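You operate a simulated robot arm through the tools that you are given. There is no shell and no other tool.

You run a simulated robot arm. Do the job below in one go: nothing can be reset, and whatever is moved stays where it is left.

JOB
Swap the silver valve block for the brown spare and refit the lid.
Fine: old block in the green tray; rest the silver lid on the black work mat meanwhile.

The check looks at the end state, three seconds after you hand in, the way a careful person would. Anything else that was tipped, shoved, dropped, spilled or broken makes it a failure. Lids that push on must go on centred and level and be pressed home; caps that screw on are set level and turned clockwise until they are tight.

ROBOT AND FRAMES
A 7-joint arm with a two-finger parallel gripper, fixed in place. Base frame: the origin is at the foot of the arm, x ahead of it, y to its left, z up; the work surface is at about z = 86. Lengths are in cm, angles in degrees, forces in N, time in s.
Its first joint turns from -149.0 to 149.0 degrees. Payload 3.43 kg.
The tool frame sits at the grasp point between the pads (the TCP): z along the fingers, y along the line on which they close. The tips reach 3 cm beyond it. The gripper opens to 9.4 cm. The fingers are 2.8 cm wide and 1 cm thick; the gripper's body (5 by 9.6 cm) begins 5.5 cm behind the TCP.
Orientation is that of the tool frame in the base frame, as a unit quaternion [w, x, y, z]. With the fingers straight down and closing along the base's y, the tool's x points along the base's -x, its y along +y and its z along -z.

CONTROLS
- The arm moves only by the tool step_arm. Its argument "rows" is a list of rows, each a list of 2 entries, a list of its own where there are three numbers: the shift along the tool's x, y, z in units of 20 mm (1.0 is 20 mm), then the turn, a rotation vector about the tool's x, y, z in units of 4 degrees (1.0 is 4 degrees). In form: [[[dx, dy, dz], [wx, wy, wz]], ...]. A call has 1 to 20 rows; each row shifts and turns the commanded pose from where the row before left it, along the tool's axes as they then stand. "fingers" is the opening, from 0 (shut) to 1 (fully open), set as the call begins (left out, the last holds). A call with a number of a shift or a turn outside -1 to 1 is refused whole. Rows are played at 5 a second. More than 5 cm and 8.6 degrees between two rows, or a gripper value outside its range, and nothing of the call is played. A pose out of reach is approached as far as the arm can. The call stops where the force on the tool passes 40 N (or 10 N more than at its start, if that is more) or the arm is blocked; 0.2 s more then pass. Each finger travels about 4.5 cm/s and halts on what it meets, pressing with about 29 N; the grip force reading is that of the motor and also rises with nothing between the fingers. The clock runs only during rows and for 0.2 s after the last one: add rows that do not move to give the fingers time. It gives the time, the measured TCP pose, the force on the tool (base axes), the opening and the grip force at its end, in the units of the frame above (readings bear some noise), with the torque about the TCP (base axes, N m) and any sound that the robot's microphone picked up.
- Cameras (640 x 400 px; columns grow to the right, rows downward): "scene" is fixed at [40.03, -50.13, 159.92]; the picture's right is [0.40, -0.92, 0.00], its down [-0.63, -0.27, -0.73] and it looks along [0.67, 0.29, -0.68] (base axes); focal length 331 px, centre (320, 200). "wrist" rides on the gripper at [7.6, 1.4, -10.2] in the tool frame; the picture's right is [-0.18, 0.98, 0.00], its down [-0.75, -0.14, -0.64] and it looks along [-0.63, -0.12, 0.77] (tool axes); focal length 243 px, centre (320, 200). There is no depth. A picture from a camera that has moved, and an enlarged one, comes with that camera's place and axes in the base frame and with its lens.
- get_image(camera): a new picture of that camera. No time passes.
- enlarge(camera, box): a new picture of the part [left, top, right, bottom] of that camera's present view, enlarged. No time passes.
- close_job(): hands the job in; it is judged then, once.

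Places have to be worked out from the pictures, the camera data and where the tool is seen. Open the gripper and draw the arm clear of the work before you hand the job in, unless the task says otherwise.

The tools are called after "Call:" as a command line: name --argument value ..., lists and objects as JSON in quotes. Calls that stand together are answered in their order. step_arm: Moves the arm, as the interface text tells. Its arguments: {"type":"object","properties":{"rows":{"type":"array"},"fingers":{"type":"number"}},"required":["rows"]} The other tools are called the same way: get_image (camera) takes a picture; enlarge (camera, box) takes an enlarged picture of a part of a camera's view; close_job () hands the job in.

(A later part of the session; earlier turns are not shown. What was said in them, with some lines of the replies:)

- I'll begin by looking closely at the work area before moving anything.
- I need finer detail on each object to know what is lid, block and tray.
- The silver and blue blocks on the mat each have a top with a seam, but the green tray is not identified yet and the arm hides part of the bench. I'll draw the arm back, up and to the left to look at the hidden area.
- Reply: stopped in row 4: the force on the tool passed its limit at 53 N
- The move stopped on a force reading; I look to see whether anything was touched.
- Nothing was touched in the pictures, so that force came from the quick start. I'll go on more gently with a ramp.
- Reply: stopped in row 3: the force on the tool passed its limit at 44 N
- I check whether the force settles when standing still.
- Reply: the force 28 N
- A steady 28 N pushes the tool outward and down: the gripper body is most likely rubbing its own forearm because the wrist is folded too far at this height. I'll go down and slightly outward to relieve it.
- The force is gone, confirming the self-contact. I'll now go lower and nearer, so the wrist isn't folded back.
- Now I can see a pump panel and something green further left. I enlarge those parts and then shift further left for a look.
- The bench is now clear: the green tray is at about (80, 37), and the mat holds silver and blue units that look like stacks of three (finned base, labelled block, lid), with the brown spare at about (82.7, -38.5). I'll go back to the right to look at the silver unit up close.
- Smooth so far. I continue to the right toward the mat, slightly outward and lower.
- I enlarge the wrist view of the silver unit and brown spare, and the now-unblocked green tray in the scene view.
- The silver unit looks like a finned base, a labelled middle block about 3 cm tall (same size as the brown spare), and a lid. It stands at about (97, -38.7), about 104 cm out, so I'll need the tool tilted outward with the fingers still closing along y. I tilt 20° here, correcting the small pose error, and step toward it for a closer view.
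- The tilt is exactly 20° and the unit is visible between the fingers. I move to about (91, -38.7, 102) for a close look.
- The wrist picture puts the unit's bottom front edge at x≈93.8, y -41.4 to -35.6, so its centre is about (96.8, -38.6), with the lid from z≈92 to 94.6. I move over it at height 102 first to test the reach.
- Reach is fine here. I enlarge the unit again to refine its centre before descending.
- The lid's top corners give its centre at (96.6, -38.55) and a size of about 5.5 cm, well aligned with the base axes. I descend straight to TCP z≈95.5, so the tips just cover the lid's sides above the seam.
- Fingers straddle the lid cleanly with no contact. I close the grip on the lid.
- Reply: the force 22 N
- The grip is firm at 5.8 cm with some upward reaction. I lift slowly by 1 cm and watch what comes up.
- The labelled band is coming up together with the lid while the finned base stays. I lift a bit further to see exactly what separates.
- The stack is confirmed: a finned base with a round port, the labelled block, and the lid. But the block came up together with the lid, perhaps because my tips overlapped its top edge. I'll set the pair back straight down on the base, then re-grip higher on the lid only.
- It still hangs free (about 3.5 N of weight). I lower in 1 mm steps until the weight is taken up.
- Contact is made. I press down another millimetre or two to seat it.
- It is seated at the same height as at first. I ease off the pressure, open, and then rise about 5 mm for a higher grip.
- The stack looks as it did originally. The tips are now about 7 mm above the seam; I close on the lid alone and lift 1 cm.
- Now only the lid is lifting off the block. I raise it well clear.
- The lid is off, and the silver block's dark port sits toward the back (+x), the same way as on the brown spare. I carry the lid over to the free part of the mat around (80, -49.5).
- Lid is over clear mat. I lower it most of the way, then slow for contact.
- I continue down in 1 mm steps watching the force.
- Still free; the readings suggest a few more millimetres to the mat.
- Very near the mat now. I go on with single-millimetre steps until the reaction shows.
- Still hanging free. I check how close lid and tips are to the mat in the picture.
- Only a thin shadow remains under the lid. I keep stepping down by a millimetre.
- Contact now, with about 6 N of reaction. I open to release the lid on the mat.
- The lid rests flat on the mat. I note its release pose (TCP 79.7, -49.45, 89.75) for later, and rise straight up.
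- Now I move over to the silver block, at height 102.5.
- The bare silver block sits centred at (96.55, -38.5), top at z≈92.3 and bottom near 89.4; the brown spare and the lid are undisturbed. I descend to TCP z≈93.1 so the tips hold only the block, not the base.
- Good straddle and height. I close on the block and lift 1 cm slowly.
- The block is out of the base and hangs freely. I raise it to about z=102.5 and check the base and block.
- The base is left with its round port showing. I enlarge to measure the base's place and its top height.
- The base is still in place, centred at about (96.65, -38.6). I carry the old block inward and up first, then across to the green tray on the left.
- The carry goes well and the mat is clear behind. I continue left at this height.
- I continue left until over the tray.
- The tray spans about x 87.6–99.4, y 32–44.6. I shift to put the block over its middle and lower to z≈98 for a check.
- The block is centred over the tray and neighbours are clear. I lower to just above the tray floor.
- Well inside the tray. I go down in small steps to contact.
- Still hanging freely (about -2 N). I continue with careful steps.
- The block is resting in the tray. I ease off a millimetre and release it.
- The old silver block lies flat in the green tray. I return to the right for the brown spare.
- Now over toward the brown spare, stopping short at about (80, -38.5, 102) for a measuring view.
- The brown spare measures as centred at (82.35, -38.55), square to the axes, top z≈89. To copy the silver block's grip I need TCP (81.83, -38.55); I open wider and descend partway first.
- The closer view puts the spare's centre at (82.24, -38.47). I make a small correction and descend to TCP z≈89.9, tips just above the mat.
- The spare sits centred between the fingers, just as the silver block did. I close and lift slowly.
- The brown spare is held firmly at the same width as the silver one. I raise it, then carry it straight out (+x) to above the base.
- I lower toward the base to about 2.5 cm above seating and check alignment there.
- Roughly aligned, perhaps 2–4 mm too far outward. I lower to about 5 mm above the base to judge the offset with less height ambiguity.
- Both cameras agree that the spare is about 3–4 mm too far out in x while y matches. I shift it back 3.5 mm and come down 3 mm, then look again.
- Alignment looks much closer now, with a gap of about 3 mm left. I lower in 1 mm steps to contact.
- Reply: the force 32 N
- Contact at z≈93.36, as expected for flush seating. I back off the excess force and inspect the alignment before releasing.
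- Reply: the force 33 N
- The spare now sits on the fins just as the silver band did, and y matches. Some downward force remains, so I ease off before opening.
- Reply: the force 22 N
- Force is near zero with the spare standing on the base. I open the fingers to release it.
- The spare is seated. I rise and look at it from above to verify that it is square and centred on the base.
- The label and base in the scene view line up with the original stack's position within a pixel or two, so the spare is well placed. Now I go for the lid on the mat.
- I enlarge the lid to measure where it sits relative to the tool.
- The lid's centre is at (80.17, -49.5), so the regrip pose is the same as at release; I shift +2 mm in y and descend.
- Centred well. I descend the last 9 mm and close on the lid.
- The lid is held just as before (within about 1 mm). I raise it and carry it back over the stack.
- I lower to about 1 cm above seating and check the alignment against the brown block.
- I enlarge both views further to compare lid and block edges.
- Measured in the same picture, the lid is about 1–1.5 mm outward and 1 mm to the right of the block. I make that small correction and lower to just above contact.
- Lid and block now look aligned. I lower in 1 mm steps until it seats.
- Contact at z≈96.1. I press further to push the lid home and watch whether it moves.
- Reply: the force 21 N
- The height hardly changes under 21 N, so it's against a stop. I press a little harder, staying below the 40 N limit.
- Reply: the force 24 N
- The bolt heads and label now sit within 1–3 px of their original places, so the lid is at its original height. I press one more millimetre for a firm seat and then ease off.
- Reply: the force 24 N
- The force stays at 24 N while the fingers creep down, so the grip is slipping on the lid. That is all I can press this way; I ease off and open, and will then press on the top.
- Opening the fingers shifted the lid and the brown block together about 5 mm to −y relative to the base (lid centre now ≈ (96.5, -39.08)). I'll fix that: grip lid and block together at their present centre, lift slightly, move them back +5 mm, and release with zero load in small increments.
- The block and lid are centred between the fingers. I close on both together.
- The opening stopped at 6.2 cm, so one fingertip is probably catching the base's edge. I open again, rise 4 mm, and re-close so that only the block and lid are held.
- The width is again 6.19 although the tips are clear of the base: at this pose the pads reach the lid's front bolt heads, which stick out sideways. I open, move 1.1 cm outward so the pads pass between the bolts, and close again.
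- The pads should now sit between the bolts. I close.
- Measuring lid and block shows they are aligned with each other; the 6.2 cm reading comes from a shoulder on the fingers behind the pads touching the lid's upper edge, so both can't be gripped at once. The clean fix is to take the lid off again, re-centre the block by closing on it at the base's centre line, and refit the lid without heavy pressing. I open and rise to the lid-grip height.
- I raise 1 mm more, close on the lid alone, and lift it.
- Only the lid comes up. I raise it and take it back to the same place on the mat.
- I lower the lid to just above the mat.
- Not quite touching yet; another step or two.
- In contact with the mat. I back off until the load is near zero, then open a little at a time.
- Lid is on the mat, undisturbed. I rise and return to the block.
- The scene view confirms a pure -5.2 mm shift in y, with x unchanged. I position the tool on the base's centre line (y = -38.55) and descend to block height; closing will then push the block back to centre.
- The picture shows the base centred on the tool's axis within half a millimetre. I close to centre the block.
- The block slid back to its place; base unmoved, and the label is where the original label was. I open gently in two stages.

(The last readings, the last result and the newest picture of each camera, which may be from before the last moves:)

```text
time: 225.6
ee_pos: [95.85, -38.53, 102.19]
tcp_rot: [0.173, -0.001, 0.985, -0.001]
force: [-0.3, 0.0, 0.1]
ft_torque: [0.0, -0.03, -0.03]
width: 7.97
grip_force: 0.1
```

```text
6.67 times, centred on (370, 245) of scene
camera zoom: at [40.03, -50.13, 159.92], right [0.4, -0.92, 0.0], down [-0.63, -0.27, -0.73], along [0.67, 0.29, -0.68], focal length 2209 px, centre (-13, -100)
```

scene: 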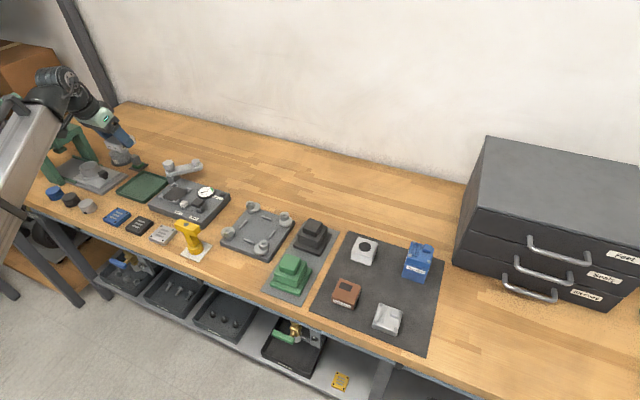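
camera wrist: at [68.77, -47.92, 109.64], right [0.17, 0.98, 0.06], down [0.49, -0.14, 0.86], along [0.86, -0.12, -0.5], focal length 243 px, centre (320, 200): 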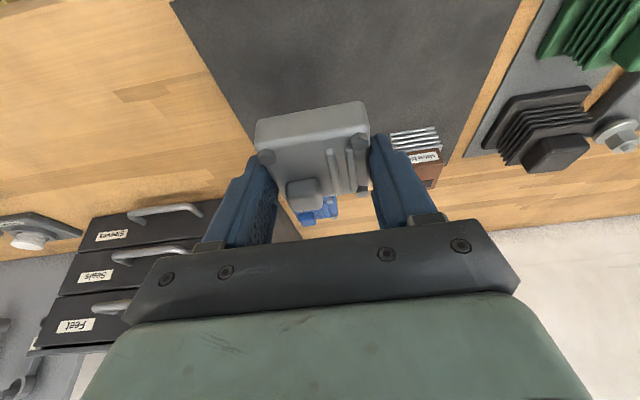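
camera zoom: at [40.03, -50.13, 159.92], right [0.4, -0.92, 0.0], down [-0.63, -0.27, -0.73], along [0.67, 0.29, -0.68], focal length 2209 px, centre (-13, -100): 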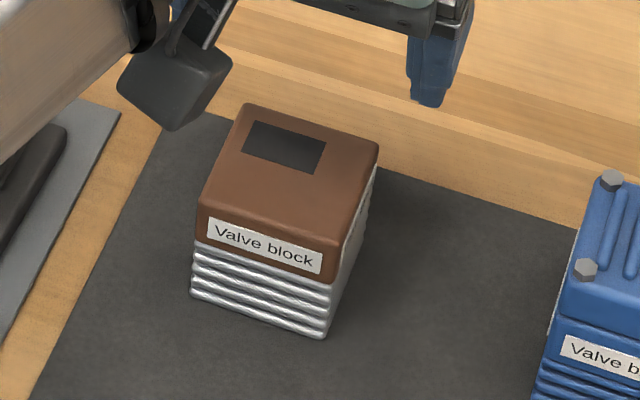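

The block is squarely back on the base, matching the original label position. Now I fetch the lid again.

Call:
step_arm --rows '[[[0.2, -0.146, -0.087], [0, 0, 0]], [[0.35, -0.255, -0.152], [0, 0, 0]], [[0.45, -0.328, -0.196], [0, 0, 0]], [[0.45, -0.328, -0.196], [0, 0, 0]], [[0.45, -0.328, -0.196], [0, 0, 0]], [[0.45, -0.328, -0.196], [0, 0, 0]], [[0.45, -0.328, -0.196], [0, 0, 0]], [[0.45, -0.328, -0.196], [0, 0, 0]], [[0.45, -0.328, -0.196], [0, 0, 0]], [[0.45, -0.328, -0.196], [0, 0, 0]], [[0.45, -0.328, -0.196], [0, 0, 0]], [[0.45, -0.328, -0.196], [0, 0, 0]], [[0.45, -0.328, -0.196], [0, 0, 0]], [[0.45, -0.328, -0.196], [0, 0, 0]], [[0.45, -0.328, -0.196], [0, 0, 0]], [[0.45, -0.328, -0.196], [0, 0, 0]], [[0.35, -0.255, -0.152], [0, 0, 0]], [[0.2, -0.146, -0.087], [0, 0, 0]], [[0, 0, 0], [0, 0, 0]]]'

Call:
enlarge --camera "wrist" --box '[240, 0, 400, 110]'

```text
time: 229.6
ee_pos: [79.59, -49.4, 103.41]
tcp_rot: [0.174, 0.0, 0.985, 0.0]
force: [0.0, -0.5, -0.7]
ft_torque: [-0.01, 0.04, 0.02]
width: 7.97
grip_force: 0.1
```

```text
3.64 times, centred on (320, 55) of wrist
camera zoom: at [68.81, -47.97, 110.42], right [0.17, 0.98, 0.06], down [0.49, -0.14, 0.86], along [0.86, -0.12, -0.5], focal length 882 px, centre (320, 727)
```

zoom: 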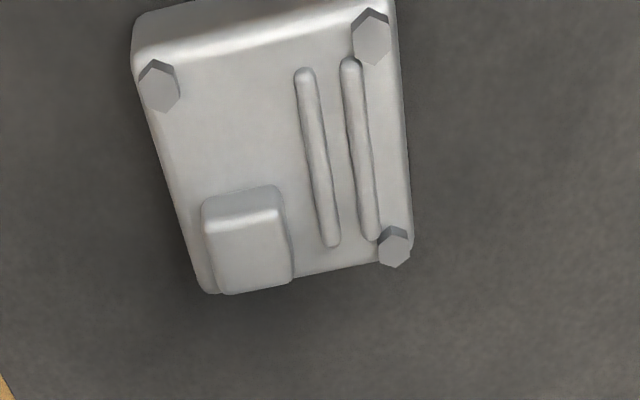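

The lid's centre is on the tool axis. I descend to it.

Call:
step_arm --rows '[[[0.06, 0, 0.165], [0, 0, 0]], [[0.12, 0, 0.33], [0, 0, 0]], [[0.16, 0, 0.44], [0, 0, 0]], [[0.16, 0, 0.44], [0, 0, 0]], [[0.16, 0, 0.44], [0, 0, 0]], [[0.16, 0, 0.44], [0, 0, 0]], [[0.16, 0, 0.44], [0, 0, 0]], [[0.16, 0, 0.44], [0, 0, 0]], [[0.16, 0, 0.44], [0, 0, 0]], [[0.16, 0, 0.44], [0, 0, 0]], [[0.16, 0, 0.44], [0, 0, 0]], [[0.16, 0, 0.44], [0, 0, 0]], [[0.16, 0, 0.44], [0, 0, 0]], [[0.12, 0, 0.33], [0, 0, 0]], [[0.08, 0, 0.22], [0, 0, 0]], [[0, 0, 0], [0, 0, 0]]]'

Call:
step_arm --rows '[[[0.04, 0, 0.11], [0, 0, 0]], [[0.05, 0, 0.14], [0, 0, 0]], [[0.04, 0, 0.11], [0, 0, 0]], [[0.02, 0, 0.055], [0, 0, 0]], [[0, 0, 0], [0, 0, 0]]]'

Call:
enlarge --camera "wrist" --box '[200, 60, 440, 230]'

```text
time: 233.0
ee_pos: [79.59, -49.39, 90.7]
tcp_rot: [0.174, -0.001, 0.985, 0.001]
force: [0.5, -0.6, -0.4]
ft_torque: [-0.05, 0.03, 0.04]
width: 7.98
grip_force: 0.1
```

```text
time: 234.2
ee_pos: [79.61, -49.37, 89.98]
tcp_rot: [0.173, -0.001, 0.985, 0.0]
force: [-0.6, -0.5, 0.3]
ft_torque: [0.01, 0.0, -0.03]
width: 8.01
grip_force: 0.1
```

```text
2.35 times, centred on (320, 145) of wrist
camera zoom: at [68.94, -48.01, 96.9], right [0.17, 0.98, 0.06], down [0.49, -0.14, 0.86], along [0.86, -0.12, -0.5], focal length 571 px, centre (320, 329)
```

zoom: 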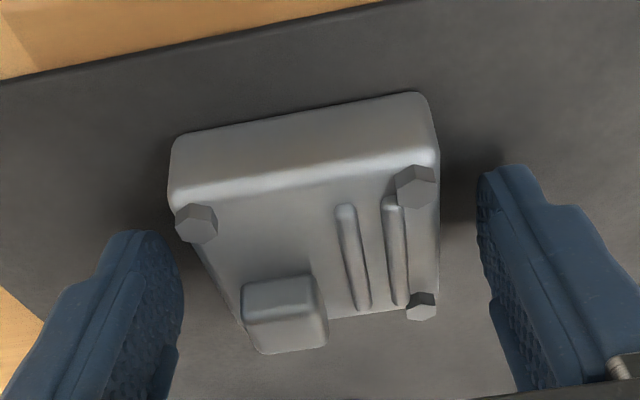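

Good. I close on the lid and lift a centimetre.

Call:
step_arm --rows '[[[0, 0, 0], [0, 0, 0]], [[0, 0, 0], [0, 0, 0]], [[0, 0, 0], [0, 0, 0]], [[0, 0, 0], [0, 0, 0]], [[0, 0, 0], [0, 0, 0]]]' --fingers 0

Call:
step_arm --rows '[[[-0.0171, 0, -0.047], [0, 0, 0]], [[-0.0342, 0, -0.094], [0, 0, 0]], [[-0.0342, 0, -0.094], [0, 0, 0]], [[-0.0342, 0, -0.094], [0, 0, 0]], [[-0.0342, 0, -0.094], [0, 0, 0]], [[0, 0, 0], [0, 0, 0]]]'

Call:
enlarge --camera "wrist" --box '[200, 60, 440, 230]'

```text
time: 235.4
ee_pos: [79.67, -49.42, 89.91]
tcp_rot: [0.174, 0.0, 0.985, 0.0]
force: [0.7, 1.5, 0.6]
ft_torque: [0.07, 0.06, -0.03]
width: 5.73
grip_force: 28.6
```

```text
time: 236.8
ee_pos: [79.49, -49.36, 90.89]
tcp_rot: [0.174, -0.001, 0.985, 0.001]
force: [-0.4, 0.0, -1.7]
ft_torque: [0.01, -0.07, -0.03]
width: 5.73
grip_force: 29.3
```

```text
2.35 times, centred on (320, 145) of wrist
camera zoom: at [68.85, -48.0, 97.82], right [0.17, 0.98, 0.06], down [0.49, -0.14, 0.86], along [0.86, -0.12, -0.5], focal length 571 px, centre (320, 329)
```

zoom: 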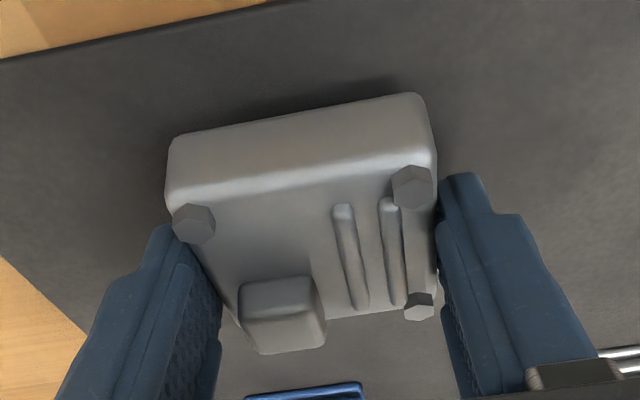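

Firm hold. I raise the lid and carry it back over the stack.

Call:
step_arm --rows '[[[-0.05, 0, -0.137], [0, 0, 0]], [[-0.1, 0, -0.275], [0, 0, 0]], [[-0.16, 0, -0.44], [0, 0, 0]], [[-0.2, 0, -0.55], [0, 0, 0]], [[-0.2, 0, -0.55], [0, 0, 0]], [[-0.2, 0, -0.55], [0, 0, 0]], [[-0.2, 0, -0.55], [0, 0, 0]], [[-0.2, 0, -0.55], [0, 0, 0]], [[-0.2, 0, -0.55], [0, 0, 0]], [[-0.2, 0, -0.55], [0, 0, 0]], [[-0.2, 0, -0.55], [0, 0, 0]], [[-0.2, 0, -0.55], [0, 0, 0]], [[-0.16, 0, -0.44], [0, 0, 0]], [[-0.1, 0, -0.275], [0, 0, 0]], [[-0.05, 0, -0.137], [0, 0, 0]], [[0, 0, 0], [0, 0, 0]]]'

Call:
step_arm --rows '[[[-0.2, 0.14, 0.073], [0, 0, 0]], [[-0.35, 0.246, 0.127], [0, 0, 0]], [[-0.47, 0.329, 0.171], [0, 0, 0]], [[-0.47, 0.329, 0.171], [0, 0, 0]], [[-0.47, 0.329, 0.171], [0, 0, 0]], [[-0.47, 0.329, 0.171], [0, 0, 0]], [[-0.47, 0.329, 0.171], [0, 0, 0]], [[-0.47, 0.329, 0.171], [0, 0, 0]], [[-0.47, 0.329, 0.171], [0, 0, 0]], [[-0.47, 0.329, 0.171], [0, 0, 0]], [[-0.47, 0.329, 0.171], [0, 0, 0]], [[-0.47, 0.329, 0.171], [0, 0, 0]], [[-0.47, 0.329, 0.171], [0, 0, 0]], [[-0.47, 0.329, 0.171], [0, 0, 0]], [[-0.47, 0.329, 0.171], [0, 0, 0]], [[-0.47, 0.329, 0.171], [0, 0, 0]], [[-0.35, 0.246, 0.127], [0, 0, 0]], [[-0.2, 0.14, 0.073], [0, 0, 0]], [[0, 0, 0], [0, 0, 0]]]'

Call:
step_arm --rows '[[[0.05, 0, 0.145], [0, 0, 0]], [[0.1, 0, 0.29], [0, 0, 0]], [[0.13, 0, 0.37], [0, 0, 0]], [[0.13, 0, 0.37], [0, 0, 0]], [[0.13, 0, 0.37], [0, 0, 0]], [[0.13, 0, 0.37], [0, 0, 0]], [[0.13, 0, 0.37], [0, 0, 0]], [[0.13, 0, 0.37], [0, 0, 0]], [[0.13, 0, 0.37], [0, 0, 0]], [[0.13, 0, 0.37], [0, 0, 0]], [[0.07, 0, 0.2], [0, 0, 0]], [[0.04, 0, 0.11], [0, 0, 0]], [[0, 0, 0], [0, 0, 0]]]'

Call:
enlarge --camera "wrist" --box '[220, 20, 420, 220]'

Call:
enlarge --camera "scene" --box '[345, 220, 395, 270]'

```text
time: 240.2
ee_pos: [79.75, -49.42, 104.86]
tcp_rot: [0.173, -0.001, 0.985, -0.001]
force: [-0.6, 0.1, -2.7]
ft_torque: [-0.04, -0.01, -0.03]
width: 5.73
grip_force: 29.2
```

```text
time: 244.2
ee_pos: [96.06, -38.61, 105.14]
tcp_rot: [0.174, 0.0, 0.985, 0.0]
force: [0.0, 1.0, -2.8]
ft_torque: [0.01, 0.01, 0.02]
width: 5.74
grip_force: 29.1
```

```text
time: 247.0
ee_pos: [95.93, -38.6, 97.14]
tcp_rot: [0.174, -0.001, 0.985, 0.001]
force: [-0.2, 0.0, -1.8]
ft_torque: [0.02, 0.02, -0.01]
width: 5.75
grip_force: 28.7
```

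```text
2.00 times, centred on (320, 120) of wrist
camera zoom: at [85.21, -37.22, 104.14], right [0.17, 0.98, 0.06], down [0.49, -0.14, 0.86], along [0.86, -0.12, -0.5], focal length 485 px, centre (320, 360)
```

zoom: 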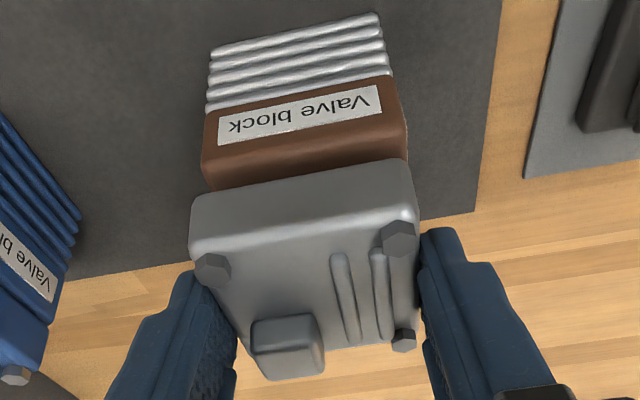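

```text
8.00 times, centred on (370, 245) of scene
camera zoom: at [40.03, -50.13, 159.92], right [0.4, -0.92, 0.0], down [-0.63, -0.27, -0.73], along [0.67, 0.29, -0.68], focal length 2651 px, centre (-80, -160)
```

zoom: 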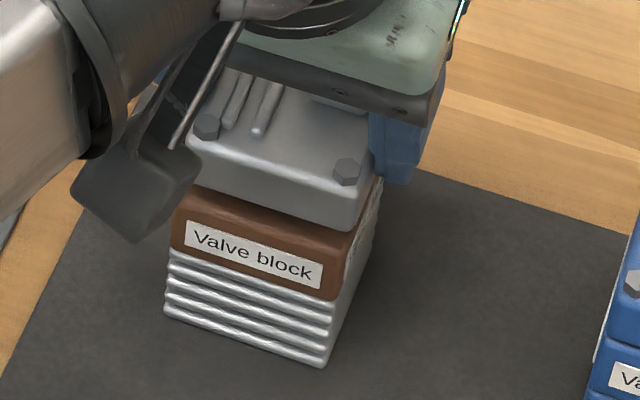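

Compared with the original bolt positions the lid is about 1 mm to −y and practically right in x. I nudge it and lower to just above contact.

Call:
step_arm --rows '[[[0.014, 0.03, -0.005], [0, 0, 0]], [[0.014, 0.03, -0.005], [0, 0, 0]], [[0.03, 0, 0.08], [0, 0, 0]], [[0.03, 0, 0.08], [0, 0, 0]], [[0.025, 0, 0.07], [0, 0, 0]], [[0, 0, 0], [0, 0, 0]]]'

Call:
enlarge --camera "wrist" --box '[250, 40, 390, 170]'

Call:
enlarge --camera "scene" --box '[340, 215, 400, 275]'

```text
time: 248.4
ee_pos: [96.1, -38.46, 96.4]
tcp_rot: [0.173, -0.001, 0.985, 0.0]
force: [0.2, -0.1, -2.3]
ft_torque: [0.01, 0.01, 0.01]
width: 5.75
grip_force: 29.2
```

```text
3.08 times, centred on (320, 105) of wrist
camera zoom: at [85.28, -37.07, 103.6], right [0.17, 0.98, 0.06], down [0.49, -0.14, 0.86], along [0.86, -0.12, -0.5], focal length 746 px, centre (320, 492)
```

zoom: 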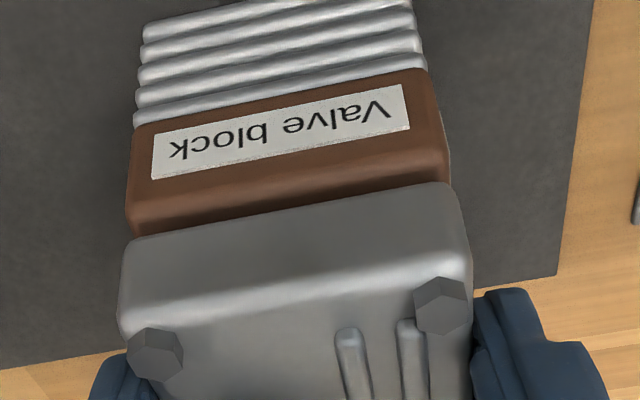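

```text
6.67 times, centred on (370, 245) of scene
camera zoom: at [40.03, -50.13, 159.92], right [0.4, -0.92, 0.0], down [-0.63, -0.27, -0.73], along [0.67, 0.29, -0.68], focal length 2209 px, centre (-13, -100)
```

zoom: 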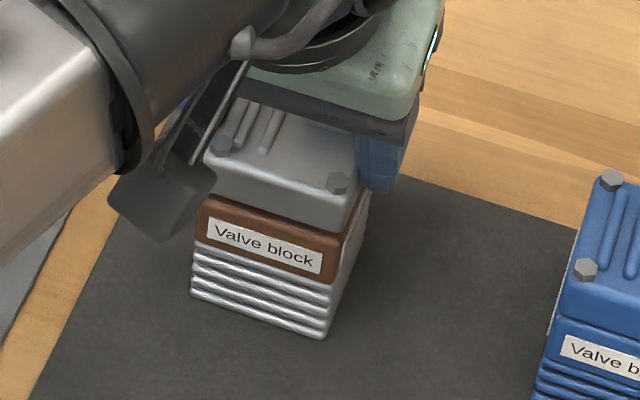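

Bolt positions now match the originals apart from the remaining few millimetres of height. I lower by millimetres to contact.

Call:
step_arm --rows '[[[0.0171, 0, 0.047], [0, 0, 0]], [[0, 0, 0], [0, 0, 0]]]'

Call:
step_arm --rows '[[[0.0171, 0, 0.047], [0, 0, 0]], [[0, 0, 0], [0, 0, 0]]]'

```text
time: 249.0
ee_pos: [96.0, -38.51, 96.53]
tcp_rot: [0.173, -0.001, 0.985, 0.0]
force: [0.1, -0.6, -1.0]
ft_torque: [0.01, 0.01, -0.02]
width: 5.73
grip_force: 29.5
```

```text
time: 249.6
ee_pos: [96.11, -38.54, 96.27]
tcp_rot: [0.174, -0.001, 0.985, 0.0]
force: [-0.3, -0.2, -2.4]
ft_torque: [-0.04, -0.01, 0.01]
width: 5.73
grip_force: 28.7
```

Call:
step_arm --rows '[[[0.0171, 0, 0.047], [0, 0, 0]], [[0, 0, 0], [0, 0, 0]]]'

Call:
step_arm --rows '[[[0.0085, 0, 0.0235], [0, 0, 0]], [[0, 0, 0], [0, 0, 0]]]'

```text
time: 250.2
ee_pos: [96.1, -38.59, 96.29]
tcp_rot: [0.175, 0.0, 0.985, 0.0]
force: [-0.5, 0.1, -1.7]
ft_torque: [-0.04, -0.01, -0.01]
width: 5.79
grip_force: 29.0
```

```text
time: 250.8
ee_pos: [96.0, -38.58, 96.21]
tcp_rot: [0.173, -0.001, 0.985, 0.0]
force: [0.1, 0.0, -1.5]
ft_torque: [0.0, 0.07, -0.03]
width: 5.74
grip_force: 28.7
```

Still just free (about -1.7 N is the lid's weight). I take further half-millimetre steps.

Call:
step_arm --rows '[[[0.0085, 0, 0.0235], [0, 0, 0]], [[0, 0, 0], [0, 0, 0]]]'

Call:
step_arm --rows '[[[0.0085, 0, 0.0235], [0, 0, 0]], [[0, 0, 0], [0, 0, 0]]]'

```text
time: 251.4
ee_pos: [95.96, -38.57, 96.14]
tcp_rot: [0.174, -0.001, 0.985, 0.0]
force: [0.1, 0.1, -1.0]
ft_torque: [0.02, -0.03, 0.0]
width: 5.73
grip_force: 29.5
```

```text
time: 252.0
ee_pos: [96.02, -38.53, 96.07]
tcp_rot: [0.174, -0.001, 0.985, 0.0]
force: [-0.3, 0.1, -2.0]
ft_torque: [0.04, 0.0, -0.04]
width: 5.77
grip_force: 29.1
```

Call:
step_arm --rows '[[[0.0085, 0, 0.0235], [0, 0, 0]], [[0, 0, 0], [0, 0, 0]]]'

Call:
step_arm --rows '[[[0.0085, 0, 0.0235], [0, 0, 0]], [[0, 0, 0], [0, 0, 0]]]'

Call:
enlarge --camera "scene" --box '[340, 215, 400, 275]'

```text
time: 252.6
ee_pos: [96.07, -38.54, 96.05]
tcp_rot: [0.174, -0.001, 0.985, -0.001]
force: [0.9, -2.4, 7.1]
ft_torque: [-0.06, 0.1, -0.01]
width: 5.71
grip_force: 28.7
```

```text
time: 253.2
ee_pos: [96.02, -38.51, 96.2]
tcp_rot: [0.174, -0.001, 0.985, -0.001]
force: [-4.1, -3.4, 17.0]
ft_torque: [-0.09, 0.22, -0.03]
width: 5.75
grip_force: 27.9
```

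```text
6.67 times, centred on (370, 245) of scene
camera zoom: at [40.03, -50.13, 159.92], right [0.4, -0.92, 0.0], down [-0.63, -0.27, -0.73], along [0.67, 0.29, -0.68], focal length 2209 px, centre (-13, -100)
```

zoom: 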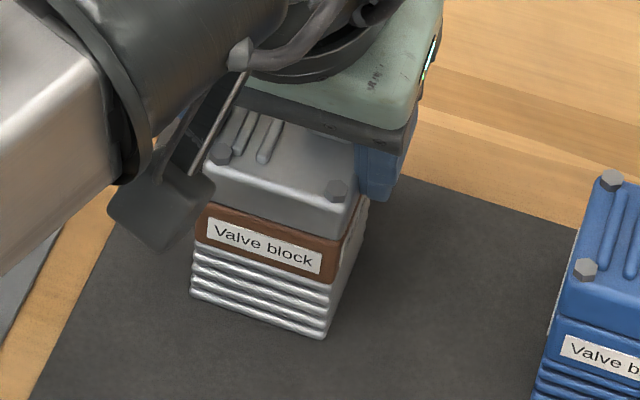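

In contact, with the bolts at (220,153) and (337,191), practically the original (220,152), (337,189). I back off until the load is near zero.

Call:
step_arm --rows '[[[-0.0128, 0, -0.0353], [0, 0, 0]], [[0, 0, 0], [0, 0, 0]], [[0, 0, 0], [0, 0, 0]], [[0, 0, 0], [0, 0, 0]]]'

```text
time: 254.2
ee_pos: [95.96, -38.38, 96.08]
tcp_rot: [0.175, -0.002, 0.985, 0.0]
force: [-1.9, -5.4, 17.0]
ft_torque: [-0.2, 0.1, -0.01]
width: 5.77
grip_force: 29.2
```

Call:
step_arm --rows '[[[-0.0128, 0, -0.0353], [0, 0, 0]], [[0, 0, 0], [0, 0, 0]]]'

Call:
enlarge --camera "scene" --box '[340, 215, 400, 275]'

```text
time: 254.8
ee_pos: [96.19, -38.49, 96.05]
tcp_rot: [0.174, -0.001, 0.985, 0.001]
force: [0.9, -3.1, 10.7]
ft_torque: [-0.3, 0.03, 0.0]
width: 5.74
grip_force: 29.7
```

```text
6.67 times, centred on (370, 245) of scene
camera zoom: at [40.03, -50.13, 159.92], right [0.4, -0.92, 0.0], down [-0.63, -0.27, -0.73], along [0.67, 0.29, -0.68], focal length 2209 px, centre (-13, -100)
```

zoom: 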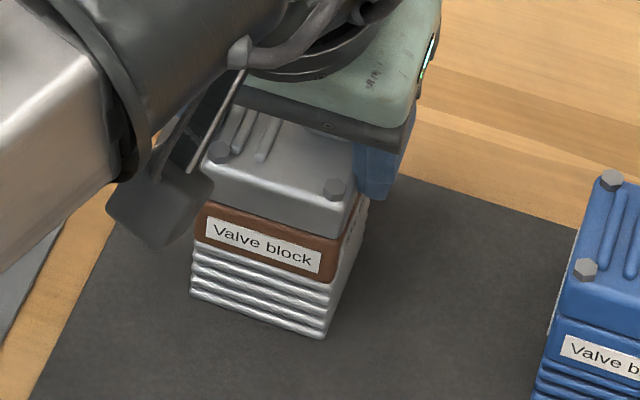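

A slight creep (under 1 mm) shows while load remains, so I unload and open now.

Call:
step_arm --rows '[[[-0.0128, 0, -0.0353], [0, 0, 0]]]'

Call:
step_arm --rows '[[[-0.006, 0, -0.0165], [0, 0, 0]]]'

```text
time: 255.2
ee_pos: [96.02, -38.39, 96.09]
tcp_rot: [0.173, 0.0, 0.985, 0.001]
force: [-0.4, 0.7, 0.4]
ft_torque: [-0.05, -0.05, -0.02]
width: 5.72
grip_force: 29.5
```

```text
time: 255.6
ee_pos: [96.1, -38.44, 96.32]
tcp_rot: [0.174, -0.001, 0.985, 0.0]
force: [-0.1, 0.7, -1.0]
ft_torque: [0.01, 0.0, -0.03]
width: 5.74
grip_force: 28.8
```

Load is gone. I check the alignment before opening.

Call:
enlarge --camera "scene" --box '[340, 215, 400, 275]'

Call:
enlarge --camera "wrist" --box '[250, 40, 390, 170]'

```text
6.67 times, centred on (370, 245) of scene
camera zoom: at [40.03, -50.13, 159.92], right [0.4, -0.92, 0.0], down [-0.63, -0.27, -0.73], along [0.67, 0.29, -0.68], focal length 2209 px, centre (-13, -100)
```

zoom: 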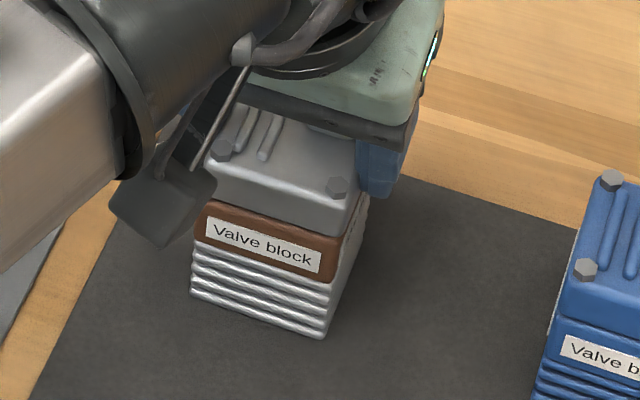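

```text
3.08 times, centred on (320, 105) of wrist
camera zoom: at [85.34, -37.09, 103.26], right [0.17, 0.98, 0.06], down [0.49, -0.14, 0.86], along [0.86, -0.12, -0.51], focal length 746 px, centre (320, 492)
```

zoom: 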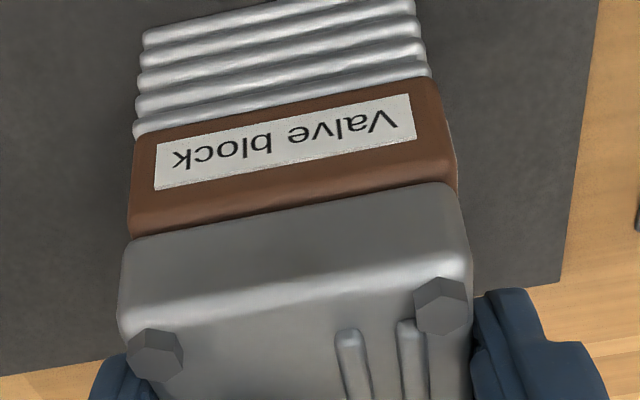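

Both are aligned within a millimetre and the lid hovers barely above the block. I open slightly to let it settle, then open further.

Call:
step_arm --rows '[[[0, 0, 0], [0, 0, 0]], [[0, 0, 0], [0, 0, 0]], [[0, 0, 0], [0, 0, 0]]]' --fingers 0.65

Call:
enlarge --camera "scene" --box '[340, 215, 400, 275]'

Call:
step_arm --rows '[[[0, 0, 0], [0, 0, 0]], [[0, 0, 0], [0, 0, 0]], [[0, 0, 0], [0, 0, 0]]]' --fingers 0.85

Call:
enlarge --camera "wrist" --box '[220, 20, 420, 220]'

```text
time: 256.4
ee_pos: [96.1, -38.51, 96.28]
tcp_rot: [0.173, -0.001, 0.985, 0.001]
force: [-0.4, 0.4, 1.1]
ft_torque: [0.0, -0.03, 0.03]
width: 6.13
grip_force: 0.1
```

```text
6.67 times, centred on (370, 245) of scene
camera zoom: at [40.03, -50.13, 159.92], right [0.4, -0.92, 0.0], down [-0.63, -0.27, -0.73], along [0.67, 0.29, -0.68], focal length 2209 px, centre (-13, -100)
```

zoom: 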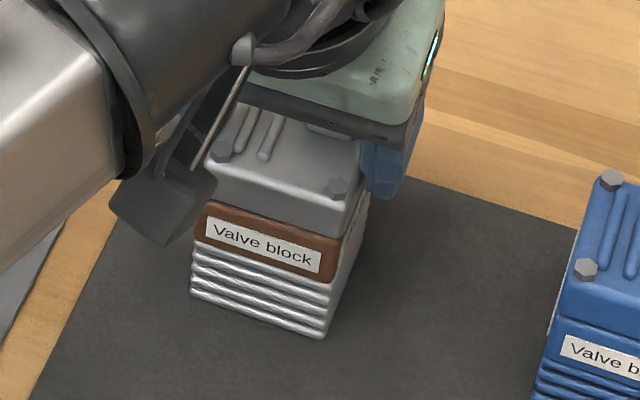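

```text
time: 257.2
ee_pos: [96.21, -38.53, 96.24]
tcp_rot: [0.174, -0.002, 0.985, 0.0]
force: [-0.4, 0.6, 0.3]
ft_torque: [0.02, 0.02, -0.01]
width: 7.98
grip_force: 0.1
```

```text
2.00 times, centred on (320, 120) of wrist
camera zoom: at [85.35, -37.1, 103.29], right [0.17, 0.98, 0.06], down [0.49, -0.14, 0.86], along [0.86, -0.12, -0.5], focal length 485 px, centre (320, 360)
```

zoom: 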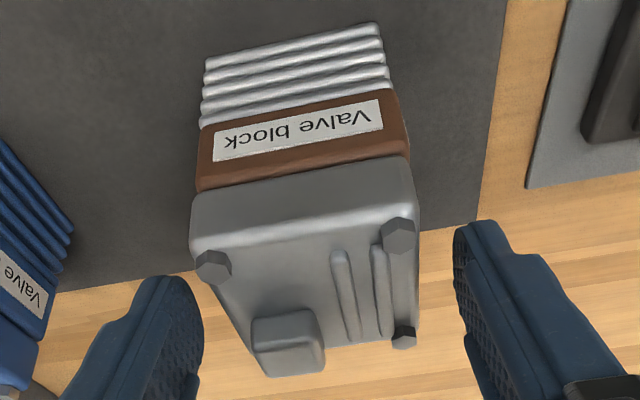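

Released with no shift this time. I rise and inspect closely for gap, level and alignment.

Call:
step_arm --rows '[[[-0.04, 0, -0.11], [0, 0, 0]], [[-0.1, 0, -0.275], [0, 0, 0]], [[-0.15, 0, -0.412], [0, 0, 0]], [[-0.18, 0, -0.49], [0, 0, 0]], [[-0.18, 0, -0.49], [0, 0, 0]], [[-0.18, 0, -0.49], [0, 0, 0]], [[-0.15, 0, -0.412], [0, 0, 0]], [[-0.1, 0, -0.275], [0, 0, 0]], [[-0.05, 0, -0.137], [0, 0, 0]], [[0, 0, 0], [0, 0, 0]]]'

Call:
enlarge --camera "wrist" --box '[240, 0, 400, 150]'

Call:
enlarge --camera "scene" --box '[340, 215, 400, 275]'

Call:
enlarge --camera "scene" --box '[350, 232, 386, 262]'

```text
time: 259.4
ee_pos: [96.09, -38.44, 102.78]
tcp_rot: [0.174, -0.001, 0.985, 0.001]
force: [-0.3, 0.0, -0.2]
ft_torque: [-0.01, 0.02, -0.01]
width: 7.99
grip_force: 0.0
```

```text
2.67 times, centred on (320, 75) of wrist
camera zoom: at [85.2, -37.08, 109.84], right [0.17, 0.98, 0.06], down [0.49, -0.14, 0.86], along [0.86, -0.12, -0.5], focal length 647 px, centre (320, 533)
```

zoom: 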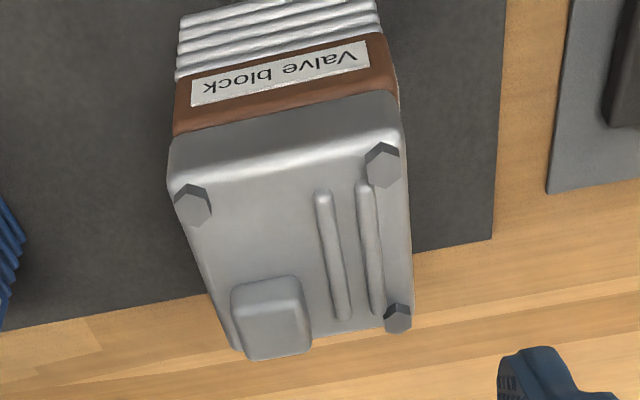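

```text
6.67 times, centred on (370, 245) of scene
camera zoom: at [40.03, -50.13, 159.92], right [0.4, -0.92, 0.0], down [-0.63, -0.27, -0.73], along [0.67, 0.29, -0.68], focal length 2209 px, centre (-13, -100)
```

zoom: 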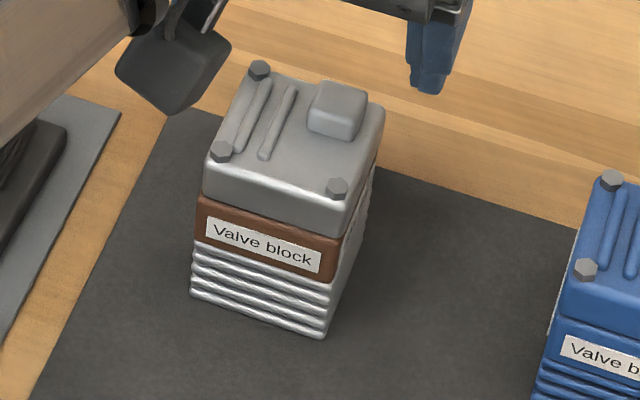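

```text
13.33 times, centred on (368, 247) of scene
camera zoom: at [40.03, -50.13, 159.92], right [0.4, -0.92, 0.0], down [-0.63, -0.27, -0.73], along [0.67, 0.29, -0.68], focal length 4418 px, centre (-320, -427)
```

zoom: 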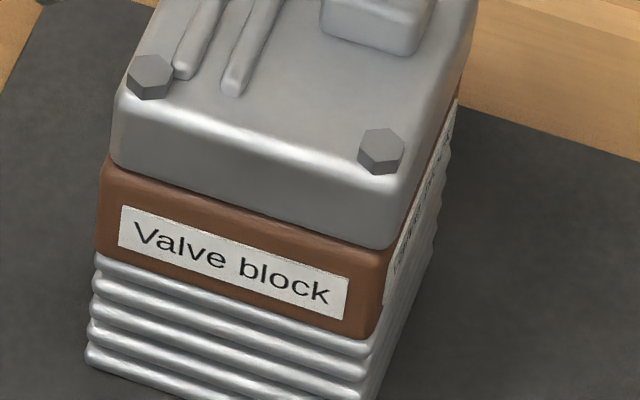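

Bolts at (260,69), (221,151), (336,188) match the original stack within a pixel, and the lid is level. I zoom hard on the seams to make sure that nothing is gapping.

Call:
enlarge --camera "scene" --box '[350, 240, 380, 262]'

Call:
enlarge --camera "wrist" --box '[275, 0, 350, 50]'

```text
16.00 times, centred on (365, 251) of scene
camera zoom: at [40.03, -50.13, 159.92], right [0.4, -0.92, 0.0], down [-0.63, -0.27, -0.73], along [0.67, 0.29, -0.68], focal length 5302 px, centre (-400, -616)
```

zoom: 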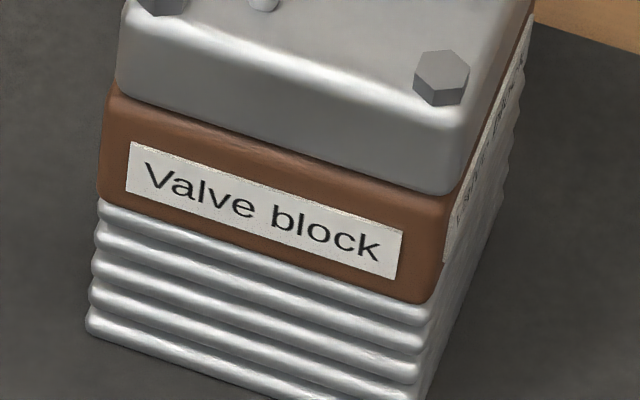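

```text
8.00 times, centred on (312, 25) of wrist
camera zoom: at [85.2, -37.08, 109.84], right [0.17, 0.98, 0.06], down [0.49, -0.14, 0.86], along [0.86, -0.12, -0.5], focal length 1941 px, centre (380, 1600)
```

zoom: 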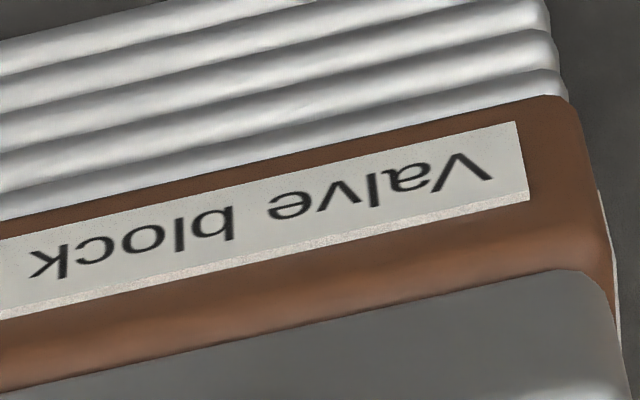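

No gaps and the lid lies flush and level; everything is within about a millimetre of the original stack. I fully open the gripper and draw the arm up and away to the left.

Call:
step_arm --rows '[[[-0.06, 0, -0.165], [0, 0, 0]], [[-0.12, 0, -0.33], [0, 0, 0]], [[-0.15, 0, -0.412], [0, 0, 0]], [[-0.15, 0, -0.412], [0, 0, 0]], [[-0.15, 0.1, -0.412], [0, 0, 0]], [[-0.1, 0.3, -0.275], [0, 0, 0]], [[0, 0.5, 0], [0, 0, 0]], [[0.1, 0.7, -0.036], [0, 0, 0]], [[0.2, 0.8, -0.07], [0, 0, 0]], [[0.2, 0.8, -0.07], [0, 0, 0]], [[0.2, 0.8, -0.07], [0, 0, 0]], [[0.2, 0.8, -0.07], [0, 0, 0]], [[0.2, 0.8, -0.07], [0, 0, 0]], [[0.2, 0.8, -0.07], [0, 0, 0]], [[0.2, 0.8, -0.07], [0, 0, 0]], [[0.2, 0.8, -0.07], [0, 0, 0]], [[0.1, 0.6, -0.036], [0, 0, 0]], [[0, 0.4, 0], [0, 0, 0]], [[0, 0.2, 0], [0, 0, 0]]]' --fingers 1

Call:
get_image --camera "scene"

Call:
enlarge --camera "scene" --box '[340, 215, 400, 275]'

Call:
enlarge --camera "scene" --box '[160, 170, 460, 360]'

```text
time: 263.4
ee_pos: [92.18, -20.15, 107.02]
tcp_rot: [0.173, -0.001, 0.985, 0.0]
force: [0.1, 0.3, 0.7]
ft_torque: [-0.01, 0.02, 0.0]
width: 9.37
grip_force: 0.0
```

```text
taken
```

scene: 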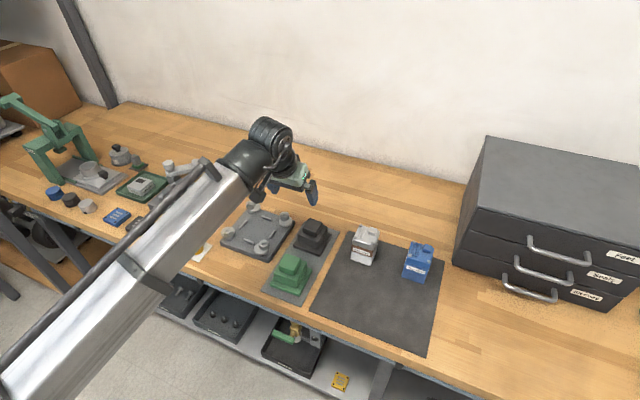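

```text
6.67 times, centred on (370, 245) of scene
camera zoom: at [40.03, -50.13, 159.92], right [0.4, -0.92, 0.0], down [-0.63, -0.27, -0.73], along [0.67, 0.29, -0.68], focal length 2209 px, centre (-13, -100)
```

zoom: 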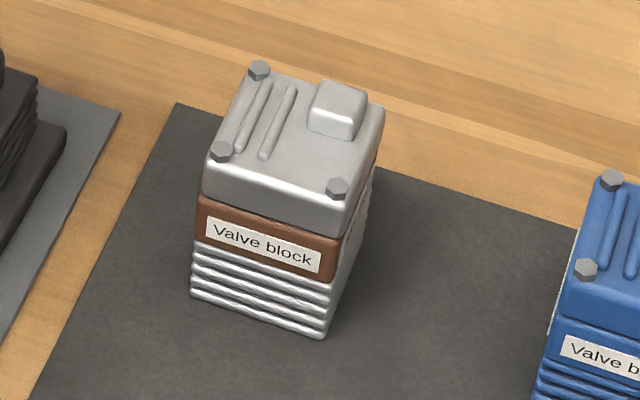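

```text
2.11 times, centred on (310, 265) of scene
camera zoom: at [40.03, -50.13, 159.92], right [0.4, -0.92, 0.0], down [-0.63, -0.27, -0.73], along [0.67, 0.29, -0.68], focal length 698 px, centre (341, 63)
```

zoom: 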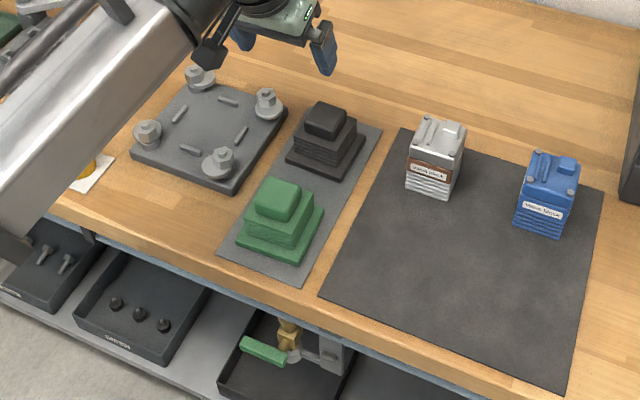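

The stack reads silver base, brown block, silver lid, square and level; the blue unit and the other parts are untouched. I check the tray side once more before handing in.

Call:
enlarge --camera "scene" --box '[20, 130, 220, 260]'

Call:
get_image --camera "wrist"

```text
3.08 times, centred on (120, 195) of scene
camera zoom: at [40.03, -50.13, 159.92], right [0.4, -0.92, 0.0], down [-0.63, -0.27, -0.73], along [0.67, 0.29, -0.68], focal length 1020 px, centre (935, 215)
```

zoom: 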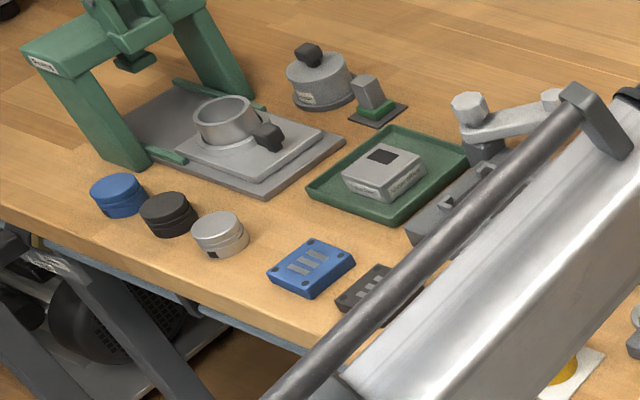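

```text
taken
camera wrist: at [81.45, -18.72, 114.02], right [0.17, 0.98, 0.06], down [0.49, -0.14, 0.86], along [0.86, -0.12, -0.5], focal length 243 px, centre (320, 200)
```

wrist: 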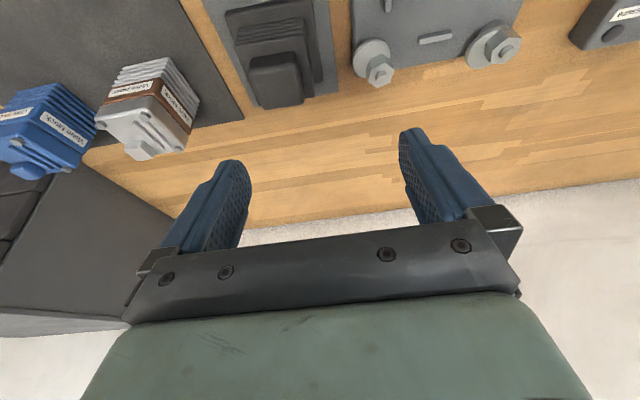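

The tray and its neighbours are as they should be. This wrist view shows the unit's other side, so I enlarge it for a last check of the seams.

Call:
enlarge --camera "wrist" --box '[85, 45, 215, 170]'

Call:
enlarge --camera "wrist" --box '[0, 70, 110, 190]'

```text
3.20 times, centred on (150, 108) of wrist
camera zoom: at [81.45, -18.72, 114.02], right [0.17, 0.98, 0.06], down [0.49, -0.14, 0.86], along [0.86, -0.12, -0.5], focal length 776 px, centre (864, 496)
```

zoom: 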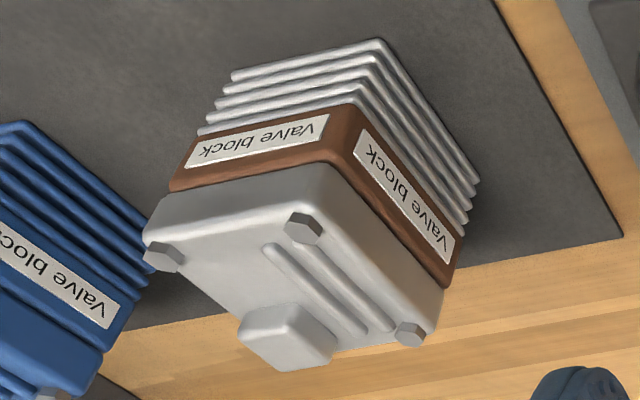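

```text
3.33 times, centred on (55, 130) of wrist
camera zoom: at [81.45, -18.72, 114.02], right [0.17, 0.98, 0.06], down [0.49, -0.14, 0.86], along [0.86, -0.12, -0.5], focal length 809 px, centre (1203, 433)
```

zoom: 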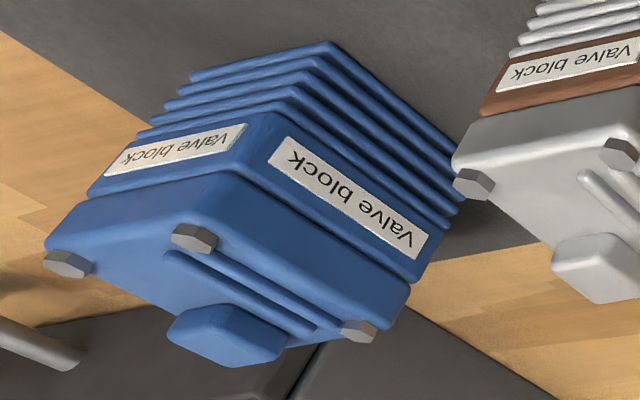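

The finished unit compares well with the untouched blue one: level, centred and without gaps. The old block is in the green tray and the arm is clear with the gripper open, so I hand the job in.

Call:
close_job

```text
The job is handed in.
```

The brown spare is on the finned base with the silver lid back on top. The old silver block is flat in the green tray. I've handed the job in, with the gripper open and the arm clear. The result isn't back yet.

- **Fit:** in the camera views the lid is level and within about 1 mm of where it started. The brown block sits about 1 mm to one side of where the old block was.
- **Pressing home:** I pressed the lid down with about 17 N. When I eased off, the lid lifted about a millimetre and settled back, so it now rests on the block under its own weight. I saw no gap and heard no click at any point.
- **A slip along the way:** on the first refit I pressed to about 24 N, and the lid and brown block shifted about 5 mm sideways on the base. I took the lid off, put it back on the mat, re-centred the block and refitted the lid. The base did not move.
- **Everything else:** in the last pictures the blue unit and most of the other parts looked undisturbed. The arm hid most of the yellow tool, the flat plates and the gauge panel in those views. They looked fine in earlier pictures, and nothing touched them.
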